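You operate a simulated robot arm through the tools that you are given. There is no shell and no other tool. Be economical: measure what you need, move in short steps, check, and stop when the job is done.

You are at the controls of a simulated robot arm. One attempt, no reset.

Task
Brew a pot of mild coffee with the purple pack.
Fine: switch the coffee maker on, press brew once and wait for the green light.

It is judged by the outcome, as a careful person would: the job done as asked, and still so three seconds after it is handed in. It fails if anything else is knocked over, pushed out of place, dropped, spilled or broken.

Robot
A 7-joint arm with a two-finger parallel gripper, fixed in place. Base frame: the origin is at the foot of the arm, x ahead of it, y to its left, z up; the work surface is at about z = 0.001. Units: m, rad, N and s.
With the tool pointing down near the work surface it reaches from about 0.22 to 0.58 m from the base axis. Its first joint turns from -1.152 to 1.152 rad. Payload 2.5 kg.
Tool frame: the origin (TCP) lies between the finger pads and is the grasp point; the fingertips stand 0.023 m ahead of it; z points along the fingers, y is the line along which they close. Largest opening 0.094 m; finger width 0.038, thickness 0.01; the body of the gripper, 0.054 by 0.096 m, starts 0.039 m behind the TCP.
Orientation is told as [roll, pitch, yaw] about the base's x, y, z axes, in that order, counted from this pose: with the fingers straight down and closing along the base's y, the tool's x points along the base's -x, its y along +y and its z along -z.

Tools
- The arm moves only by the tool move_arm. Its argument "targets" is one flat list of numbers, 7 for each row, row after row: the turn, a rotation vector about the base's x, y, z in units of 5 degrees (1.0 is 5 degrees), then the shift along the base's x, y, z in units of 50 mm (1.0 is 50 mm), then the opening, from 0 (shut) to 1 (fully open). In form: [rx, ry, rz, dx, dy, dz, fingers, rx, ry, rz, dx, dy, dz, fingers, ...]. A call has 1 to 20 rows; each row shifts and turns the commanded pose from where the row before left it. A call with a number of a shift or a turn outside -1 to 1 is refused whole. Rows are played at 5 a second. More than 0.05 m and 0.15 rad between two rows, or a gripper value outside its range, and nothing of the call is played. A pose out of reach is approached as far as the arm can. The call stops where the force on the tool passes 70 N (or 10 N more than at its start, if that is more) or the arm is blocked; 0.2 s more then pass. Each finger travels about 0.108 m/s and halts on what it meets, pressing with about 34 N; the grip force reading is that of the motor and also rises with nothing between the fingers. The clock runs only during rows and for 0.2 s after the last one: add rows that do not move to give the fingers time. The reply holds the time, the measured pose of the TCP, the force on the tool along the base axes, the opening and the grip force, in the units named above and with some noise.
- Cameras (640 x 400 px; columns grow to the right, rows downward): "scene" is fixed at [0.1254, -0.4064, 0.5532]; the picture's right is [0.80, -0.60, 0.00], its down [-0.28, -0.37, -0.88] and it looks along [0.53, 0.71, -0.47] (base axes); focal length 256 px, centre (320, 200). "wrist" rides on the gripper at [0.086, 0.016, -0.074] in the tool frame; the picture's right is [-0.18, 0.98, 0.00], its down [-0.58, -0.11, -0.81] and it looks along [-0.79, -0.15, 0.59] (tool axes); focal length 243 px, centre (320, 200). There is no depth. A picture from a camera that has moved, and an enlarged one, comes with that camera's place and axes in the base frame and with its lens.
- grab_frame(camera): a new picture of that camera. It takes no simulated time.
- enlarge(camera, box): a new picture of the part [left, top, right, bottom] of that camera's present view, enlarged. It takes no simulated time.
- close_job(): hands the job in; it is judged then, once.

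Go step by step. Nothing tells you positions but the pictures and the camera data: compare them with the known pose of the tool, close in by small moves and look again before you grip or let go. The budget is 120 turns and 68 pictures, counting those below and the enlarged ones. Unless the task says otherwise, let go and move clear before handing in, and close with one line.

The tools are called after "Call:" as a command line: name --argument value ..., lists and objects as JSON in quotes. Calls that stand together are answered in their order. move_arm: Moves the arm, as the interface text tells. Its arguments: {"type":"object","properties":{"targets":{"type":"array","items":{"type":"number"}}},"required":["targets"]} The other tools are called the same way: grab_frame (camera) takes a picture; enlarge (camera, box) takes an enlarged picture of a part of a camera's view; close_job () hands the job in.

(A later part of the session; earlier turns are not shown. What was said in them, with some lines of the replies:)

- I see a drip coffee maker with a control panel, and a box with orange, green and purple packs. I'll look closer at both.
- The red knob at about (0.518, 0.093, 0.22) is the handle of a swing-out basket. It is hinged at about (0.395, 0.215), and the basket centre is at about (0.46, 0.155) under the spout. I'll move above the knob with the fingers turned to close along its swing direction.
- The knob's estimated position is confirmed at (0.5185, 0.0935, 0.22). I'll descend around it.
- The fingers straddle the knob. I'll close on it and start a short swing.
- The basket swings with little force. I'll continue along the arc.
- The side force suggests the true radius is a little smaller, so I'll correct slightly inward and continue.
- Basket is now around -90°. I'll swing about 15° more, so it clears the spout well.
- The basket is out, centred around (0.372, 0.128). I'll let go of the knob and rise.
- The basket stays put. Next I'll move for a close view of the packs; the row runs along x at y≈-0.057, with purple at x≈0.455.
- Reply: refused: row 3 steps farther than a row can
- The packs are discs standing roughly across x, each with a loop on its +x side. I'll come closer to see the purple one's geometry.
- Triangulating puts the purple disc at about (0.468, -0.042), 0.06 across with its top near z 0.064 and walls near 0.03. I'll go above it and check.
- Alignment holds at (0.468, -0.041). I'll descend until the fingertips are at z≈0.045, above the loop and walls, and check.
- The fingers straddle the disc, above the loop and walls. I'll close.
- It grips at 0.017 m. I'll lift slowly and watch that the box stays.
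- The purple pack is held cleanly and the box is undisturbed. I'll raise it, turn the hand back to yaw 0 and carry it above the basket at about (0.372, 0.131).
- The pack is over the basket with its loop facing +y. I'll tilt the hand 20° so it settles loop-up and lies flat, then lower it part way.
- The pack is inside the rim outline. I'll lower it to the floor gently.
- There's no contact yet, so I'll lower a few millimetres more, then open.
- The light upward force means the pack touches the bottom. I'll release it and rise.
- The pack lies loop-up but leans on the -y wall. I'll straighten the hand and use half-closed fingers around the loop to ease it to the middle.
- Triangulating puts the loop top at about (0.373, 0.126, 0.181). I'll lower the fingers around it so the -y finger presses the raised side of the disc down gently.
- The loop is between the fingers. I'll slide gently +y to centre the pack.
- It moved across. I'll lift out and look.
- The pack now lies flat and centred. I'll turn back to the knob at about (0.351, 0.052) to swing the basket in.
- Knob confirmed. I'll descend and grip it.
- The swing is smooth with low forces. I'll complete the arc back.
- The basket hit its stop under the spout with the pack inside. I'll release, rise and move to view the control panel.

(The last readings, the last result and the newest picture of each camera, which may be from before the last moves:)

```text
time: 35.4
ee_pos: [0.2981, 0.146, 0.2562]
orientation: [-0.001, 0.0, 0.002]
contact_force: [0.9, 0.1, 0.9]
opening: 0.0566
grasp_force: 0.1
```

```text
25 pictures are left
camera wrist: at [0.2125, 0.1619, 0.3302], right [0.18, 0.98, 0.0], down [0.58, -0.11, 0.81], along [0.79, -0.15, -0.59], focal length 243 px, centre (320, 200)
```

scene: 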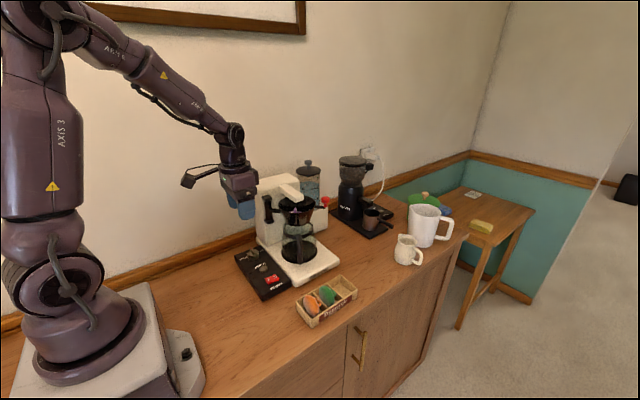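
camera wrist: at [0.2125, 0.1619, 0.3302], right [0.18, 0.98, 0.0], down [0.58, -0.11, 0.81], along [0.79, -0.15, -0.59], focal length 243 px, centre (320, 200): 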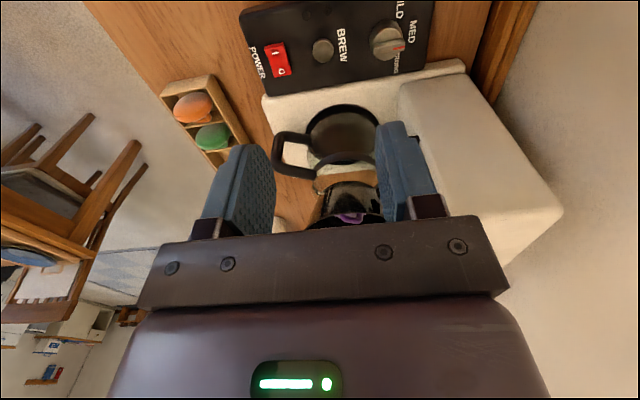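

Call:
enlarge --camera "wrist" --box '[230, 0, 454, 140]'

Call:
enlarge --camera "scene" --box '[225, 235, 305, 305]'

```text
2.86 times, centred on (342, 70) of wrist
camera zoom: at [0.2125, 0.1619, 0.3302], right [0.18, 0.98, 0.0], down [0.58, -0.11, 0.81], along [0.79, -0.15, -0.59], focal length 693 px, centre (257, 571)
```

zoom: 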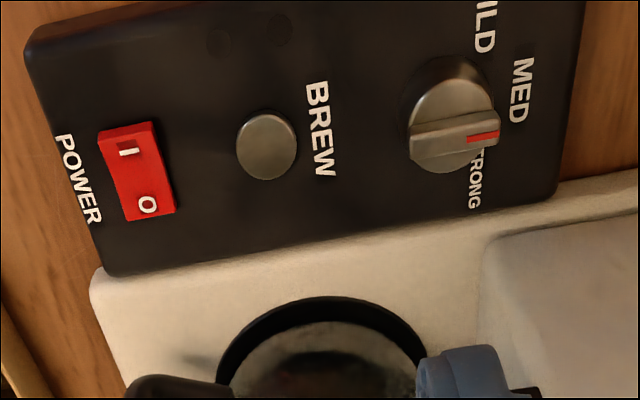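

```text
5.71 times, centred on (265, 270) of scene
camera zoom: at [0.1254, -0.4064, 0.5532], right [0.8, -0.6, 0.0], down [-0.28, -0.37, -0.88], along [0.53, 0.71, -0.47], focal length 1466 px, centre (634, -200)
```

zoom: 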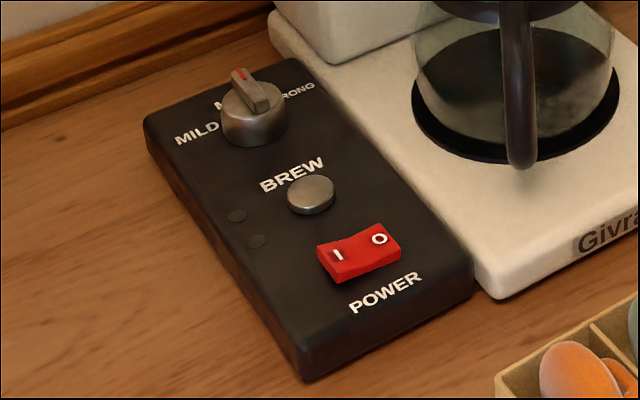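

The dial is centred at about (0.3335, 0.211) with its top at z≈0.05. It points to MED (+y), and MILD is about 60° counter-clockwise. Brew is at about (0.333, 0.143), and the power switch "I" end is at about (0.325, 0.09). I'll move above the dial with yaw -20°.

Call:
move_arm --targets '[0, 0, -1, 0.1775, 0.325, -0.6, 0.65, 0, 0, -1, 0.1775, 0.325, -0.6, 0.65, 0, 0, -1, 0.1775, 0.325, -0.6, 0.65, 0, 0, -1, 0.1775, 0.325, -0.7, 0.65, 0, 0, 0, 0, 0, 0, 0.65]'

Call:
grab_frame --camera "wrist"

Call:
enlarge --camera "scene" --box '[209, 175, 321, 275]'

```text
time: 36.6
ee_pos: [0.3364, 0.2091, 0.1291]
orientation: [0.001, -0.001, -0.35]
contact_force: [-0.3, 0.1, 0.0]
opening: 0.0611
grasp_force: 0.0
```

```text
22 pictures are left
camera wrist: at [0.2602, 0.256, 0.2041], right [0.51, 0.86, 0.0], down [0.51, -0.3, 0.81], along [0.69, -0.41, -0.59], focal length 243 px, centre (320, 200)
```

wrist: 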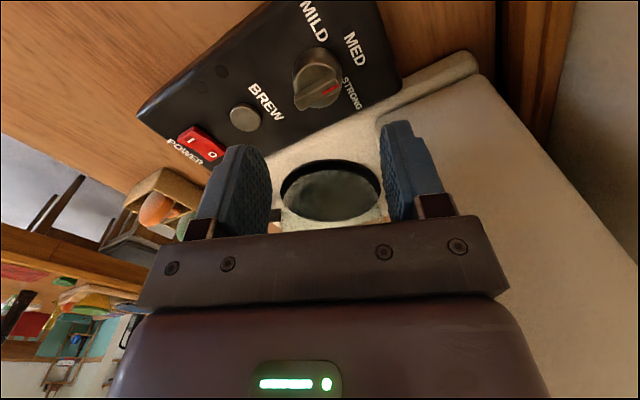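

```text
4.00 times, centred on (265, 225) of scene
camera zoom: at [0.1254, -0.4064, 0.5532], right [0.8, -0.6, 0.0], down [-0.28, -0.37, -0.88], along [0.53, 0.71, -0.47], focal length 1026 px, centre (540, 100)
```

zoom: 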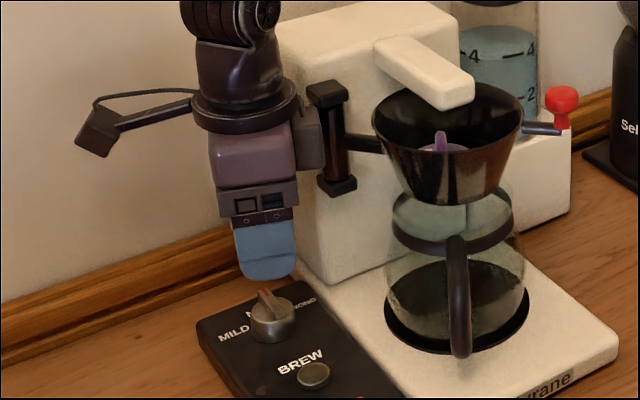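

The dial centre is confirmed at (0.334, 0.2105). I'll descend around the barrel.

Call:
move_arm --targets '[0, 0, 0, -0.04, 0.03, -0.7, 0.65, 0, 0, 0, 0, 0, -0.5, 0.65, 0, 0, 0, 0, 0, -0.24, 0.65]'

Call:
enlarge --camera "wrist" --box '[160, 50, 480, 250]'

Call:
enlarge --camera "scene" --box '[217, 215, 297, 275]'

```text
time: 37.4
ee_pos: [0.3336, 0.2112, 0.0566]
orientation: [0.0, -0.001, -0.348]
contact_force: [0.4, -0.3, 0.6]
opening: 0.061
grasp_force: 0.0
```

```text
2.00 times, centred on (320, 150) of wrist
camera zoom: at [0.2572, 0.2574, 0.1328], right [0.51, 0.86, 0.0], down [0.51, -0.3, 0.81], along [0.69, -0.41, -0.59], focal length 485 px, centre (320, 300)
```

zoom: 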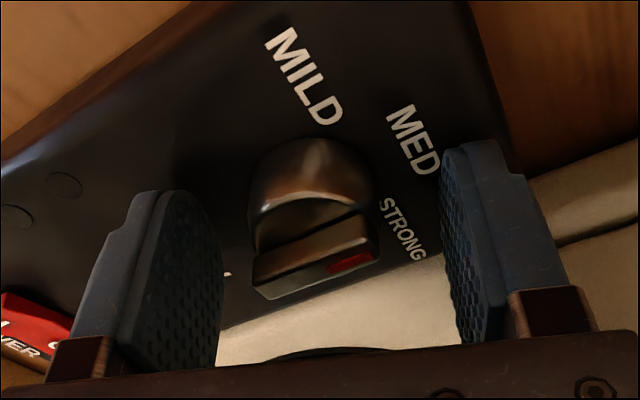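

```text
6.67 times, centred on (257, 245) of scene
camera zoom: at [0.1254, -0.4064, 0.5532], right [0.8, -0.6, 0.0], down [-0.28, -0.37, -0.88], along [0.53, 0.71, -0.47], focal length 1710 px, centre (740, -100)
```

zoom: 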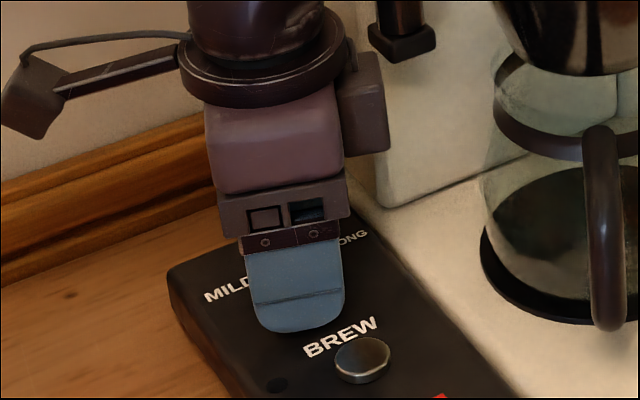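

The fingers straddle the dial. I'll close and turn counter-clockwise in 5° steps.

Call:
move_arm --targets '[0, 0, 0, 0, 0, 0, 0.4, 0, 0, 0, 0, 0, 0, 0, 0, 0, 0, 0, 0, 0, 0, 0, 0, 0, 0, 0, 0, 0]'

Call:
move_arm --targets '[0, 0, 1, 0, 0, 0, 0, 0, 0, 1, 0, 0, 0, 0, 0, 0, 1, 0, 0, 0, 0, 0, 0, 1, 0, 0, 0, 0, 0, 0, 1, 0, 0, 0, 0, 0, 0, 1, 0, 0, 0, 0]'

Call:
enlarge --camera "wrist" --box '[160, 50, 480, 250]'

```text
time: 38.4
ee_pos: [0.3316, 0.2105, 0.057]
orientation: [-0.005, 0.001, -0.35]
contact_force: [-5.2, -13.8, 3.4]
opening: 0.0332
grasp_force: 44.9
```

```text
time: 39.8
ee_pos: [0.3325, 0.2102, 0.0568]
orientation: [-0.002, -0.003, 0.177]
contact_force: [-1.7, -18.7, -4.8]
opening: 0.0329
grasp_force: 44.6
```

```text
2.00 times, centred on (320, 150) of wrist
camera zoom: at [0.2446, 0.2125, 0.1327], right [0.01, 1.0, 0.0], down [0.59, 0.0, 0.81], along [0.81, -0.01, -0.59], focal length 485 px, centre (320, 300)
```

zoom: 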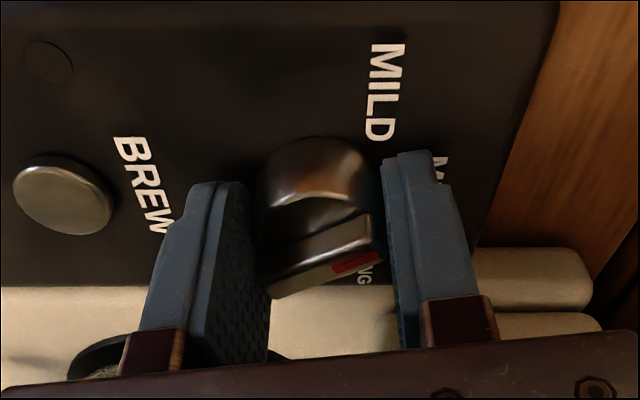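

The dial turns with the hand. I'll continue another 30°, easing the side load.

Call:
move_arm --targets '[0, 0, 1, 0, -0.03, 0, 0, 0, 0, 1, 0, 0, 0, 0, 0, 0, 1, 0, 0, 0, 0, 0, 0, 1, 0, 0, 0, 0]'

Call:
enlarge --camera "wrist" --box '[160, 50, 480, 250]'

```text
time: 40.8
ee_pos: [0.3323, 0.2088, 0.0568]
orientation: [-0.002, -0.002, 0.526]
contact_force: [3.2, -3.9, -15.7]
opening: 0.0329
grasp_force: 44.6
```

```text
2.00 times, centred on (320, 150) of wrist
camera zoom: at [0.2495, 0.182, 0.1326], right [-0.34, 0.94, 0.0], down [0.56, 0.2, 0.81], along [0.76, 0.27, -0.59], focal length 485 px, centre (320, 300)
```

zoom: 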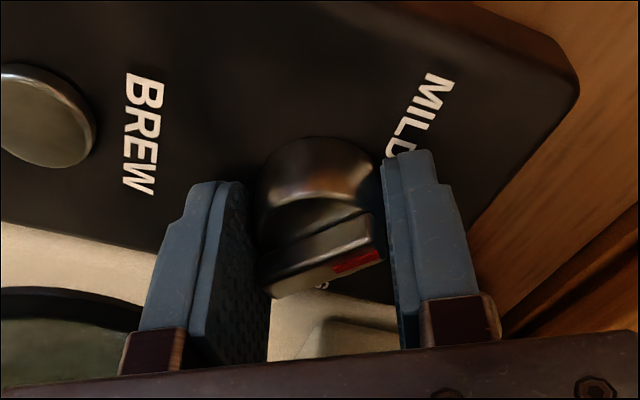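

MILD is at a pointer angle of about 150°, so 10° more.

Call:
move_arm --targets '[0, 0, 1, 0, 0, 0, 0, 0, 0, 1, 0, 0, 0, 0, 0, 0, 0, 0, 0, 0, 0]'

Call:
move_arm --targets '[0, 0, 0, 0, 0, 0, 0.65, 0, 0, 0, 0, 0, 0, 0.65, 0, 0, 0, 0, 0, 0.6, 0.65, 0, 0, -1, 0, 0, 0.9, 0.65, 0, 0, -1, -0.1, -0.2, 0.9, 0.65, 0, 0, -1, -0.2, -0.2, 0.6, 0.3, 0, 0, -1, -0.2, -0.2, 0.2, 0, 0, 0, -1, -0.1, -0.2, 0.2, 0, 0, 0, -1, 0, -0.2, 0.2, 0, 0, 0, -1, 0, -0.2, 0, 0, 0, 0, -1, 0, -0.2, 0, 0]'

Call:
enlarge --camera "wrist" --box '[200, 0, 456, 160]'

Call:
enlarge --camera "scene" --box '[225, 235, 305, 305]'

```text
time: 41.6
ee_pos: [0.3321, 0.2105, 0.057]
orientation: [0.001, -0.001, 0.699]
contact_force: [2.7, 1.8, -20.1]
opening: 0.0332
grasp_force: 45.1
```

```text
time: 44.0
ee_pos: [0.3022, 0.139, 0.2371]
orientation: [-0.001, 0.0, -0.002]
contact_force: [0.1, 0.9, 0.0]
opening: 0.0002
grasp_force: 33.8
```

```text
2.50 times, centred on (328, 80) of wrist
camera zoom: at [0.2164, 0.1571, 0.313], right [0.19, 0.98, 0.0], down [0.58, -0.11, 0.81], along [0.79, -0.15, -0.59], focal length 606 px, centre (300, 500)
```

zoom: 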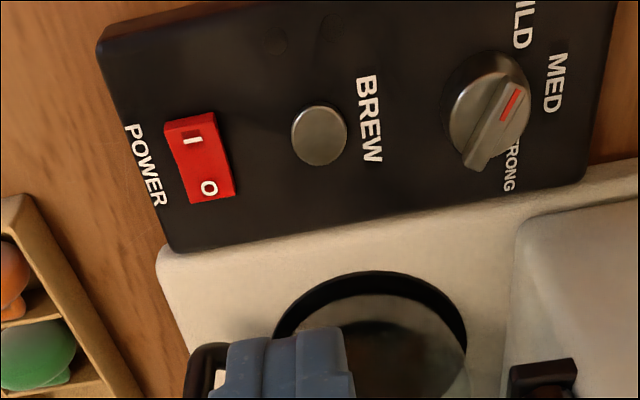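

```text
5.71 times, centred on (265, 270) of scene
camera zoom: at [0.1254, -0.4064, 0.5532], right [0.8, -0.6, 0.0], down [-0.28, -0.37, -0.88], along [0.53, 0.71, -0.47], focal length 1466 px, centre (634, -200)
```

zoom: 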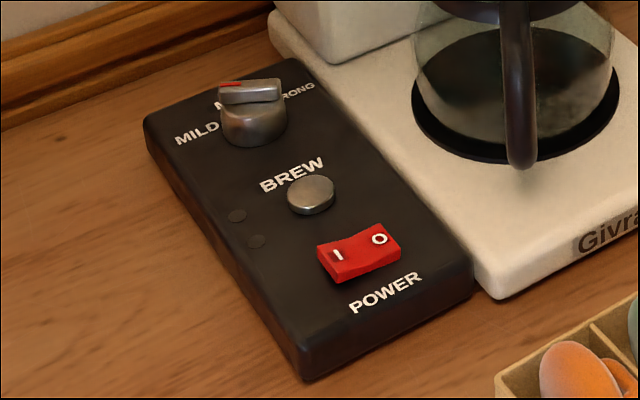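

The pointer is now at 149°, on MILD. I'll move above the "I" end of the power switch with closed fingers.

Call:
move_arm --targets '[0, 0, 0, 0.07, -0.5, -0.8, 0, 0, 0, 0, 0.07, -0.48, -0.8, 0, 0, 0, 0, 0, 0, -0.8, 0, 0, 0, 0, 0, 0, -0.4, 0]'

Call:
enlarge --camera "scene" --box '[225, 225, 321, 305]'

```text
time: 45.0
ee_pos: [0.3083, 0.0903, 0.0958]
orientation: [0.0, 0.0, 0.001]
contact_force: [0.8, 0.2, 0.8]
opening: 0.0
grasp_force: 34.3
```

```text
5.00 times, centred on (273, 265) of scene
camera zoom: at [0.1254, -0.4064, 0.5532], right [0.8, -0.6, 0.0], down [-0.28, -0.37, -0.88], along [0.53, 0.71, -0.47], focal length 1283 px, centre (555, -125)
```

zoom: 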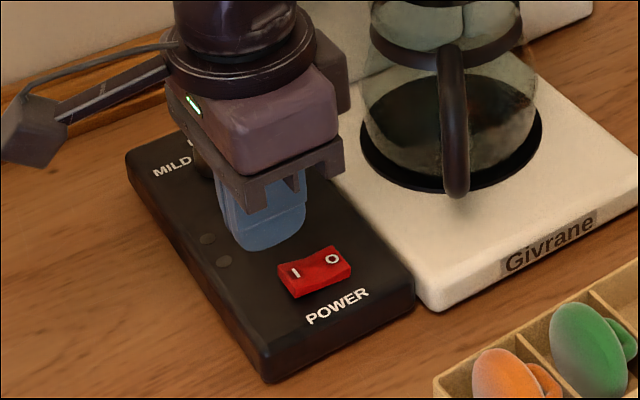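

Aligned. I'll descend onto the I end in small steps.

Call:
move_arm --targets '[0, 0, 0, 0, 0, -0.5, 0, 0, 0, 0, 0, 0, -0.15, 0, 0, 0, 0, 0, 0, -0.06, 0]'

```text
time: 45.8
ee_pos: [0.3084, 0.0905, 0.0614]
orientation: [0.001, 0.0, 0.001]
contact_force: [-0.4, 0.4, -0.6]
opening: 0.0
grasp_force: 34.4
```

Call:
move_arm --targets '[0, 0, 0, 0, 0, -0.04, 0, 0, 0, 0, 0, 0, -0.04, 0, 0, 0, 0, 0, 0, -0.04, 0]'

Call:
enlarge --camera "scene" --box '[225, 225, 321, 305]'

```text
time: 46.4
ee_pos: [0.31, 0.09, 0.0593]
orientation: [-0.001, 0.001, 0.001]
contact_force: [-2.2, -0.2, 9.0]
opening: 0.0
grasp_force: 33.6
stopped in row 2: the force on the tool passed its limit (the readings are from after the stop); the commanded pose is now the measured one
```

```text
5.00 times, centred on (273, 265) of scene
camera zoom: at [0.1254, -0.4064, 0.5532], right [0.8, -0.6, 0.0], down [-0.28, -0.37, -0.89], along [0.53, 0.71, -0.47], focal length 1283 px, centre (555, -125)
```

zoom: 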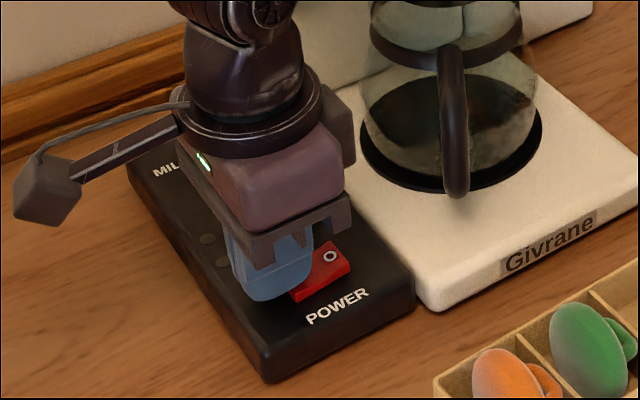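

The force limit stopped it; the rocker may have flipped. I'll lift and look.

Call:
move_arm --targets '[0, 0, 0, 0, 0, 0.5, 0, 0, 0, 0, -0.2, 0, 0.9, 0]'

Call:
enlarge --camera "scene" --box '[225, 225, 321, 305]'

```text
time: 47.0
ee_pos: [0.2994, 0.0901, 0.1307]
orientation: [0.0, 0.001, 0.0]
contact_force: [0.4, -0.7, 0.4]
opening: 0.0
grasp_force: 34.4
```

```text
5.00 times, centred on (273, 265) of scene
camera zoom: at [0.1255, -0.4064, 0.5532], right [0.8, -0.6, 0.0], down [-0.28, -0.37, -0.88], along [0.53, 0.71, -0.47], focal length 1283 px, centre (555, -125)
```

zoom: 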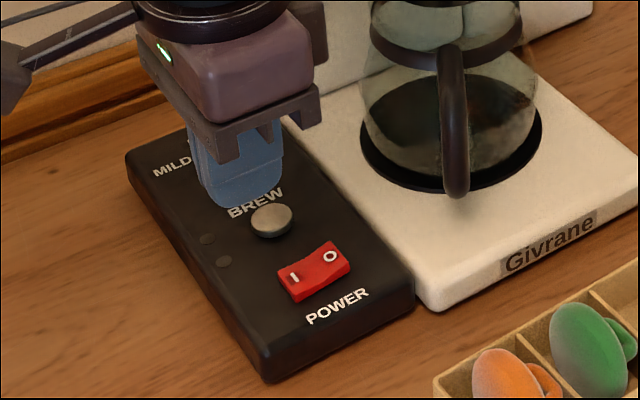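

The rocker has flipped: the I end is down and the O end is up. Next I'll go over the BREW button at about (0.333, 0.1435).

Call:
move_arm --targets '[0, 0, 0, 0.33, 0.53, 0, 0, 0, 0, 0, 0.34, 0.54, -0.3, 0, 0, 0, 0, 0, 0, -0.6, 0]'

Call:
enlarge --camera "wrist" --box '[200, 50, 440, 200]'

Call:
enlarge --camera "scene" --box '[225, 225, 321, 305]'

```text
time: 47.8
ee_pos: [0.3342, 0.1459, 0.0848]
orientation: [-0.001, 0.0, 0.001]
contact_force: [0.4, -0.3, 0.4]
opening: 0.0
grasp_force: 34.5
```

```text
2.67 times, centred on (320, 125) of wrist
camera zoom: at [0.2466, 0.1618, 0.161], right [0.18, 0.98, 0.0], down [0.58, -0.11, 0.81], along [0.79, -0.15, -0.59], focal length 647 px, centre (320, 400)
```

zoom: 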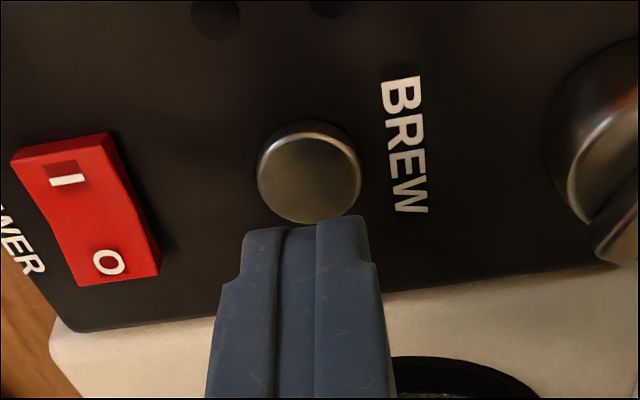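

```text
5.00 times, centred on (273, 265) of scene
camera zoom: at [0.1254, -0.4064, 0.5532], right [0.8, -0.6, 0.0], down [-0.28, -0.37, -0.88], along [0.53, 0.71, -0.47], focal length 1283 px, centre (555, -125)
```

zoom: 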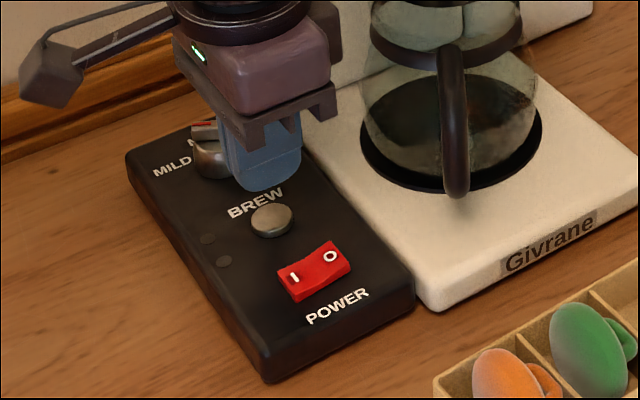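

The button is at (0.332, 0.143). I'll adjust 3 mm and lower toward it.

Call:
move_arm --targets '[0, 0, 0, -0.03, -0.06, -0.3, 0, 0, 0, 0, 0, 0, -0.16, 0]'

Call:
move_arm --targets '[0, 0, 0, 0, 0, -0.03, 0, 0, 0, 0, 0, 0, -0.03, 0]'

```text
time: 48.4
ee_pos: [0.3316, 0.1415, 0.0628]
orientation: [-0.001, 0.001, 0.002]
contact_force: [-0.1, 1.5, 0.3]
opening: 0.0002
grasp_force: 34.0
```

```text
time: 49.0
ee_pos: [0.3315, 0.1416, 0.0594]
orientation: [0.001, -0.001, 0.001]
contact_force: [0.3, -0.2, 0.1]
opening: 0.0
grasp_force: 34.0
```

Call:
move_arm --targets '[0, 0, 0, 0, 0, -0.03, 0, 0, 0, 0, 0, 0, -0.03, 0]'

```text
time: 49.6
ee_pos: [0.3322, 0.1415, 0.0568]
orientation: [0.002, -0.001, 0.0]
contact_force: [0.8, -1.0, 2.7]
opening: 0.0
grasp_force: 34.3
```

Call:
move_arm --targets '[0, 0, 0, 0, 0, -0.03, 0, 0, 0, 0, 0, 0, -0.03, 0]'

Call:
enlarge --camera "scene" --box '[225, 225, 321, 305]'

```text
time: 50.2
ee_pos: [0.3317, 0.1412, 0.0537]
orientation: [-0.001, 0.0, 0.0]
contact_force: [-2.5, -2.3, 11.4]
opening: 0.0
grasp_force: 33.9
```

```text
5.00 times, centred on (273, 265) of scene
camera zoom: at [0.1254, -0.4064, 0.5532], right [0.8, -0.6, 0.0], down [-0.28, -0.37, -0.89], along [0.53, 0.71, -0.47], focal length 1283 px, centre (555, -125)
```

zoom: 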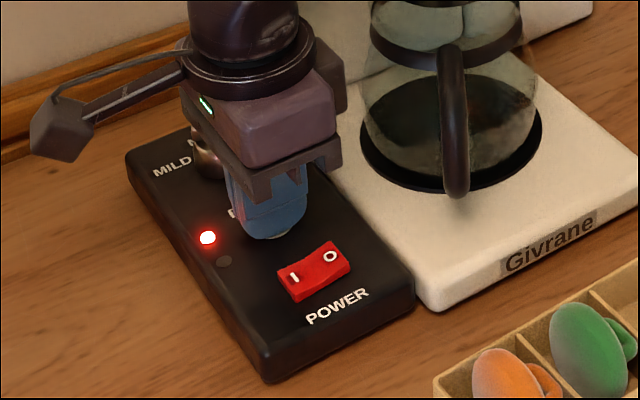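

The red light is on, so brewing has started. I'll rise straight off the button, move clear, and wait for green.

Call:
move_arm --targets '[0, 0, 0, 0, 0, 0.8, 0, 0, 0, 0, 0, 0, 1, 0, 0, 0, 0, -0.5, 0, 0.8, 0, 0, 0, 0, -0.5, 0, 0.8, 0, 0, 0, 0, 0, 0, 0, 0, 0, 0, 0, 0, 0, 0, 0, 0, 0, 0, 0, 0, 0, 0, 0, 0, 0, 0, 0, 0, 0, 0, 0, 0, 0, 0, 0, 0, 0, 0, 0, 0, 0, 0, 0, 0, 0, 0, 0, 0, 0, 0, 0, 0, 0, 0, 0, 0, 0, 0, 0, 0, 0, 0, 0, 0, 0, 0, 0, 0, 0, 0, 0, 0, 0, 0, 0, 0, 0, 0, 0, 0, 0, 0, 0, 0, 0, 0, 0, 0, 0, 0, 0, 0, 0, 0, 0, 0, 0, 0, 0, 0, 0, 0, 0, 0, 0, 0]'

Call:
enlarge --camera "scene" --box '[225, 180, 345, 305]'

```text
time: 54.2
ee_pos: [0.2826, 0.1426, 0.224]
orientation: [-0.001, -0.001, 0.0]
contact_force: [0.2, 0.7, -0.3]
opening: 0.0002
grasp_force: 33.7
```

```text
3.20 times, centred on (285, 242) of scene
camera zoom: at [0.1254, -0.4064, 0.5532], right [0.8, -0.6, 0.0], down [-0.28, -0.37, -0.88], along [0.53, 0.71, -0.47], focal length 821 px, centre (432, 64)
```

zoom: 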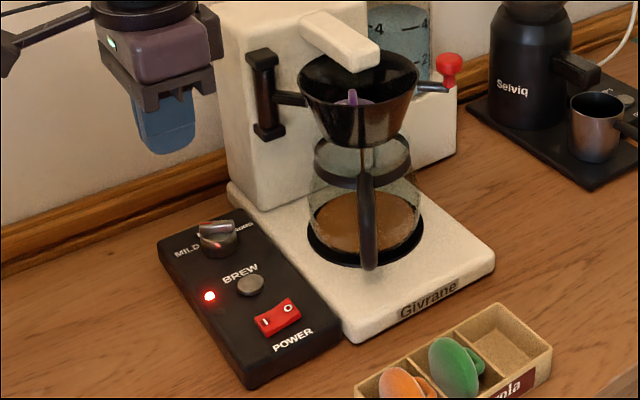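

Coffee is flowing into the carafe and the light is still red. I'll wait.

Call:
move_arm --targets '[0, 0, 0, 0, 0, 0, 0, 0, 0, 0, 0, 0, 0, 0, 0, 0, 0, 0, 0, 0, 0, 0, 0, 0, 0, 0, 0, 0, 0, 0, 0, 0, 0, 0, 0, 0, 0, 0, 0, 0, 0, 0, 0, 0, 0, 0, 0, 0, 0, 0, 0, 0, 0, 0, 0, 0, 0, 0, 0, 0, 0, 0, 0, 0, 0, 0, 0, 0, 0, 0, 0, 0, 0, 0, 0, 0, 0, 0, 0, 0, 0, 0, 0, 0, 0, 0, 0, 0, 0, 0, 0, 0, 0, 0, 0, 0, 0, 0, 0, 0, 0, 0, 0, 0, 0, 0, 0, 0, 0, 0, 0, 0, 0, 0, 0, 0, 0, 0, 0, 0, 0, 0, 0, 0, 0, 0, 0, 0, 0, 0, 0, 0, 0, 0, 0, 0, 0, 0, 0, 0]'

Call:
move_arm --targets '[0, 0, 0, 0, 0, 0, 0, 0, 0, 0, 0, 0, 0, 0, 0, 0, 0, 0, 0, 0, 0, 0, 0, 0, 0, 0, 0, 0, 0, 0, 0, 0, 0, 0, 0, 0, 0, 0, 0, 0, 0, 0, 0, 0, 0, 0, 0, 0, 0, 0, 0, 0, 0, 0, 0, 0, 0, 0, 0, 0, 0, 0, 0, 0, 0, 0, 0, 0, 0, 0, 0, 0, 0, 0, 0, 0, 0, 0, 0, 0, 0, 0, 0, 0, 0, 0, 0, 0, 0, 0, 0, 0, 0, 0, 0, 0, 0, 0, 0, 0, 0, 0, 0, 0, 0, 0, 0, 0, 0, 0, 0, 0, 0, 0, 0, 0, 0, 0, 0, 0, 0, 0, 0, 0, 0, 0, 0, 0, 0, 0, 0, 0, 0, 0, 0, 0, 0, 0, 0, 0]'

Call:
move_arm --targets '[0, 0, 0, 0, 0, 0, 0, 0, 0, 0, 0, 0, 0, 0, 0, 0, 0, 0, 0, 0, 0, 0, 0, 0, 0, 0, 0, 0, 0, 0, 0, 0, 0, 0, 0, 0, 0, 0, 0, 0, 0, 0, 0, 0, 0, 0, 0, 0, 0, 0, 0, 0, 0, 0, 0, 0, 0, 0, 0, 0, 0, 0, 0, 0, 0, 0, 0, 0, 0, 0, 0, 0, 0, 0, 0, 0, 0, 0, 0, 0, 0, 0, 0, 0, 0, 0, 0, 0, 0, 0, 0, 0, 0, 0, 0, 0, 0, 0, 0, 0, 0, 0, 0, 0, 0, 0, 0, 0, 0, 0, 0, 0, 0, 0, 0, 0, 0, 0, 0, 0, 0, 0, 0, 0, 0, 0, 0, 0, 0, 0, 0, 0, 0, 0, 0, 0, 0, 0, 0, 0]'

Call:
enlarge --camera "scene" --box '[225, 180, 345, 305]'

```text
time: 58.4
ee_pos: [0.2818, 0.1419, 0.2246]
orientation: [0.001, 0.0, 0.001]
contact_force: [1.0, 0.2, 0.0]
opening: 0.0002
grasp_force: 34.5
```

```text
time: 62.6
ee_pos: [0.281, 0.1409, 0.2252]
orientation: [-0.001, 0.0, -0.001]
contact_force: [0.2, -0.5, 0.2]
opening: 0.0
grasp_force: 34.4
```

```text
time: 66.8
ee_pos: [0.2813, 0.142, 0.2243]
orientation: [0.001, -0.001, 0.002]
contact_force: [0.6, -0.5, -0.2]
opening: 0.0
grasp_force: 33.8
```

```text
3.20 times, centred on (285, 242) of scene
camera zoom: at [0.1254, -0.4064, 0.5532], right [0.8, -0.6, 0.0], down [-0.28, -0.37, -0.88], along [0.53, 0.71, -0.47], focal length 821 px, centre (432, 64)
```

zoom: 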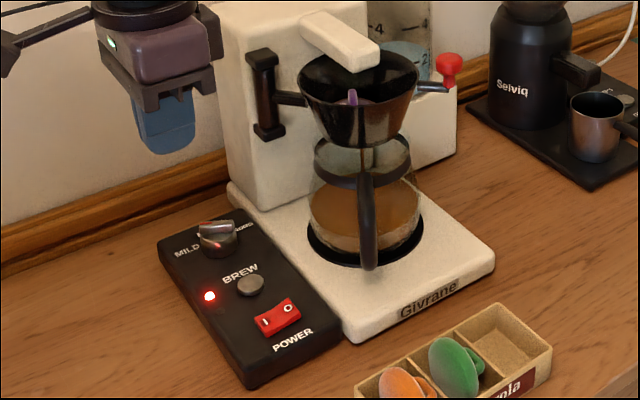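

The carafe is about half full and the light is still red. I'll keep waiting.

Call:
move_arm --targets '[0, 0, 0, 0, 0, 0, 0, 0, 0, 0, 0, 0, 0, 0, 0, 0, 0, 0, 0, 0, 0, 0, 0, 0, 0, 0, 0, 0, 0, 0, 0, 0, 0, 0, 0, 0, 0, 0, 0, 0, 0, 0, 0, 0, 0, 0, 0, 0, 0, 0, 0, 0, 0, 0, 0, 0, 0, 0, 0, 0, 0, 0, 0, 0, 0, 0, 0, 0, 0, 0, 0, 0, 0, 0, 0, 0, 0, 0, 0, 0, 0, 0, 0, 0, 0, 0, 0, 0, 0, 0, 0, 0, 0, 0, 0, 0, 0, 0, 0, 0, 0, 0, 0, 0, 0, 0, 0, 0, 0, 0, 0, 0, 0, 0, 0, 0, 0, 0, 0, 0, 0, 0, 0, 0, 0, 0, 0, 0, 0, 0, 0, 0, 0, 0, 0, 0, 0, 0, 0, 0]'

Call:
move_arm --targets '[0, 0, 0, 0, 0, 0, 0, 0, 0, 0, 0, 0, 0, 0, 0, 0, 0, 0, 0, 0, 0, 0, 0, 0, 0, 0, 0, 0, 0, 0, 0, 0, 0, 0, 0, 0, 0, 0, 0, 0, 0, 0, 0, 0, 0, 0, 0, 0, 0, 0, 0, 0, 0, 0, 0, 0, 0, 0, 0, 0, 0, 0, 0, 0, 0, 0, 0, 0, 0, 0, 0, 0, 0, 0, 0, 0, 0, 0, 0, 0, 0, 0, 0, 0, 0, 0, 0, 0, 0, 0, 0, 0, 0, 0, 0, 0, 0, 0, 0, 0, 0, 0, 0, 0, 0, 0, 0, 0, 0, 0, 0, 0, 0, 0, 0, 0, 0, 0, 0, 0, 0, 0, 0, 0, 0, 0, 0, 0, 0, 0, 0, 0, 0, 0, 0, 0, 0, 0, 0, 0]'

Call:
move_arm --targets '[0, 0, 0, 0, 0, 0, 0, 0, 0, 0, 0, 0, 0, 0, 0, 0, 0, 0, 0, 0, 0, 0, 0, 0, 0, 0, 0, 0, 0, 0, 0, 0, 0, 0, 0, 0, 0, 0, 0, 0, 0, 0, 0, 0, 0, 0, 0, 0, 0, 0, 0, 0, 0, 0, 0, 0, 0, 0, 0, 0, 0, 0, 0, 0, 0, 0, 0, 0, 0, 0, 0, 0, 0, 0, 0, 0, 0, 0, 0, 0, 0, 0, 0, 0, 0, 0, 0, 0, 0, 0, 0, 0, 0, 0, 0, 0, 0, 0, 0, 0, 0, 0, 0, 0, 0, 0, 0, 0, 0, 0, 0, 0, 0, 0, 0, 0, 0, 0, 0, 0, 0, 0, 0, 0, 0, 0, 0, 0, 0, 0, 0, 0, 0, 0, 0, 0, 0, 0, 0, 0]'

Call:
enlarge --camera "scene" --box '[225, 180, 345, 305]'

```text
time: 71.0
ee_pos: [0.282, 0.1418, 0.2248]
orientation: [0.0, 0.0, -0.001]
contact_force: [0.0, 0.0, 0.8]
opening: 0.0
grasp_force: 34.2
```

```text
time: 75.2
ee_pos: [0.2822, 0.1411, 0.2251]
orientation: [0.001, 0.001, 0.001]
contact_force: [0.0, -0.5, -0.3]
opening: 0.0
grasp_force: 33.8
```

```text
time: 79.4
ee_pos: [0.2832, 0.1414, 0.224]
orientation: [0.0, -0.001, 0.001]
contact_force: [-0.2, 0.0, 0.4]
opening: 0.0001
grasp_force: 34.1
```

```text
3.20 times, centred on (285, 242) of scene
camera zoom: at [0.1254, -0.4064, 0.5532], right [0.8, -0.6, 0.0], down [-0.28, -0.37, -0.88], along [0.53, 0.71, -0.47], focal length 821 px, centre (432, 64)
```

zoom: 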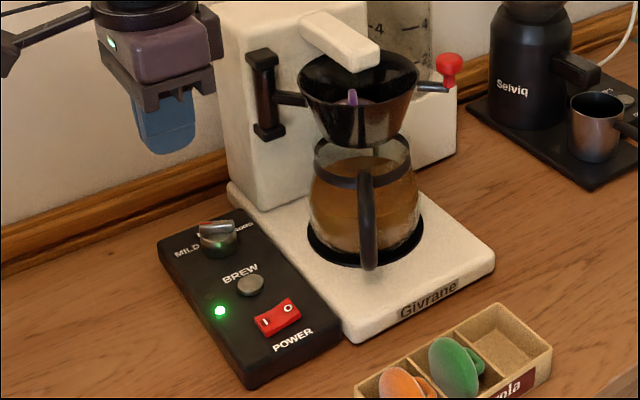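

The green light is on, the pot is full, and the arm is clear. I'm handing it in.

Call:
close_job

```text
The job is handed in.
```

The pot of coffee is brewed: the purple pack is in the basket, the dial is on MILD, brew was pressed once, and the green light came on before I handed it in.
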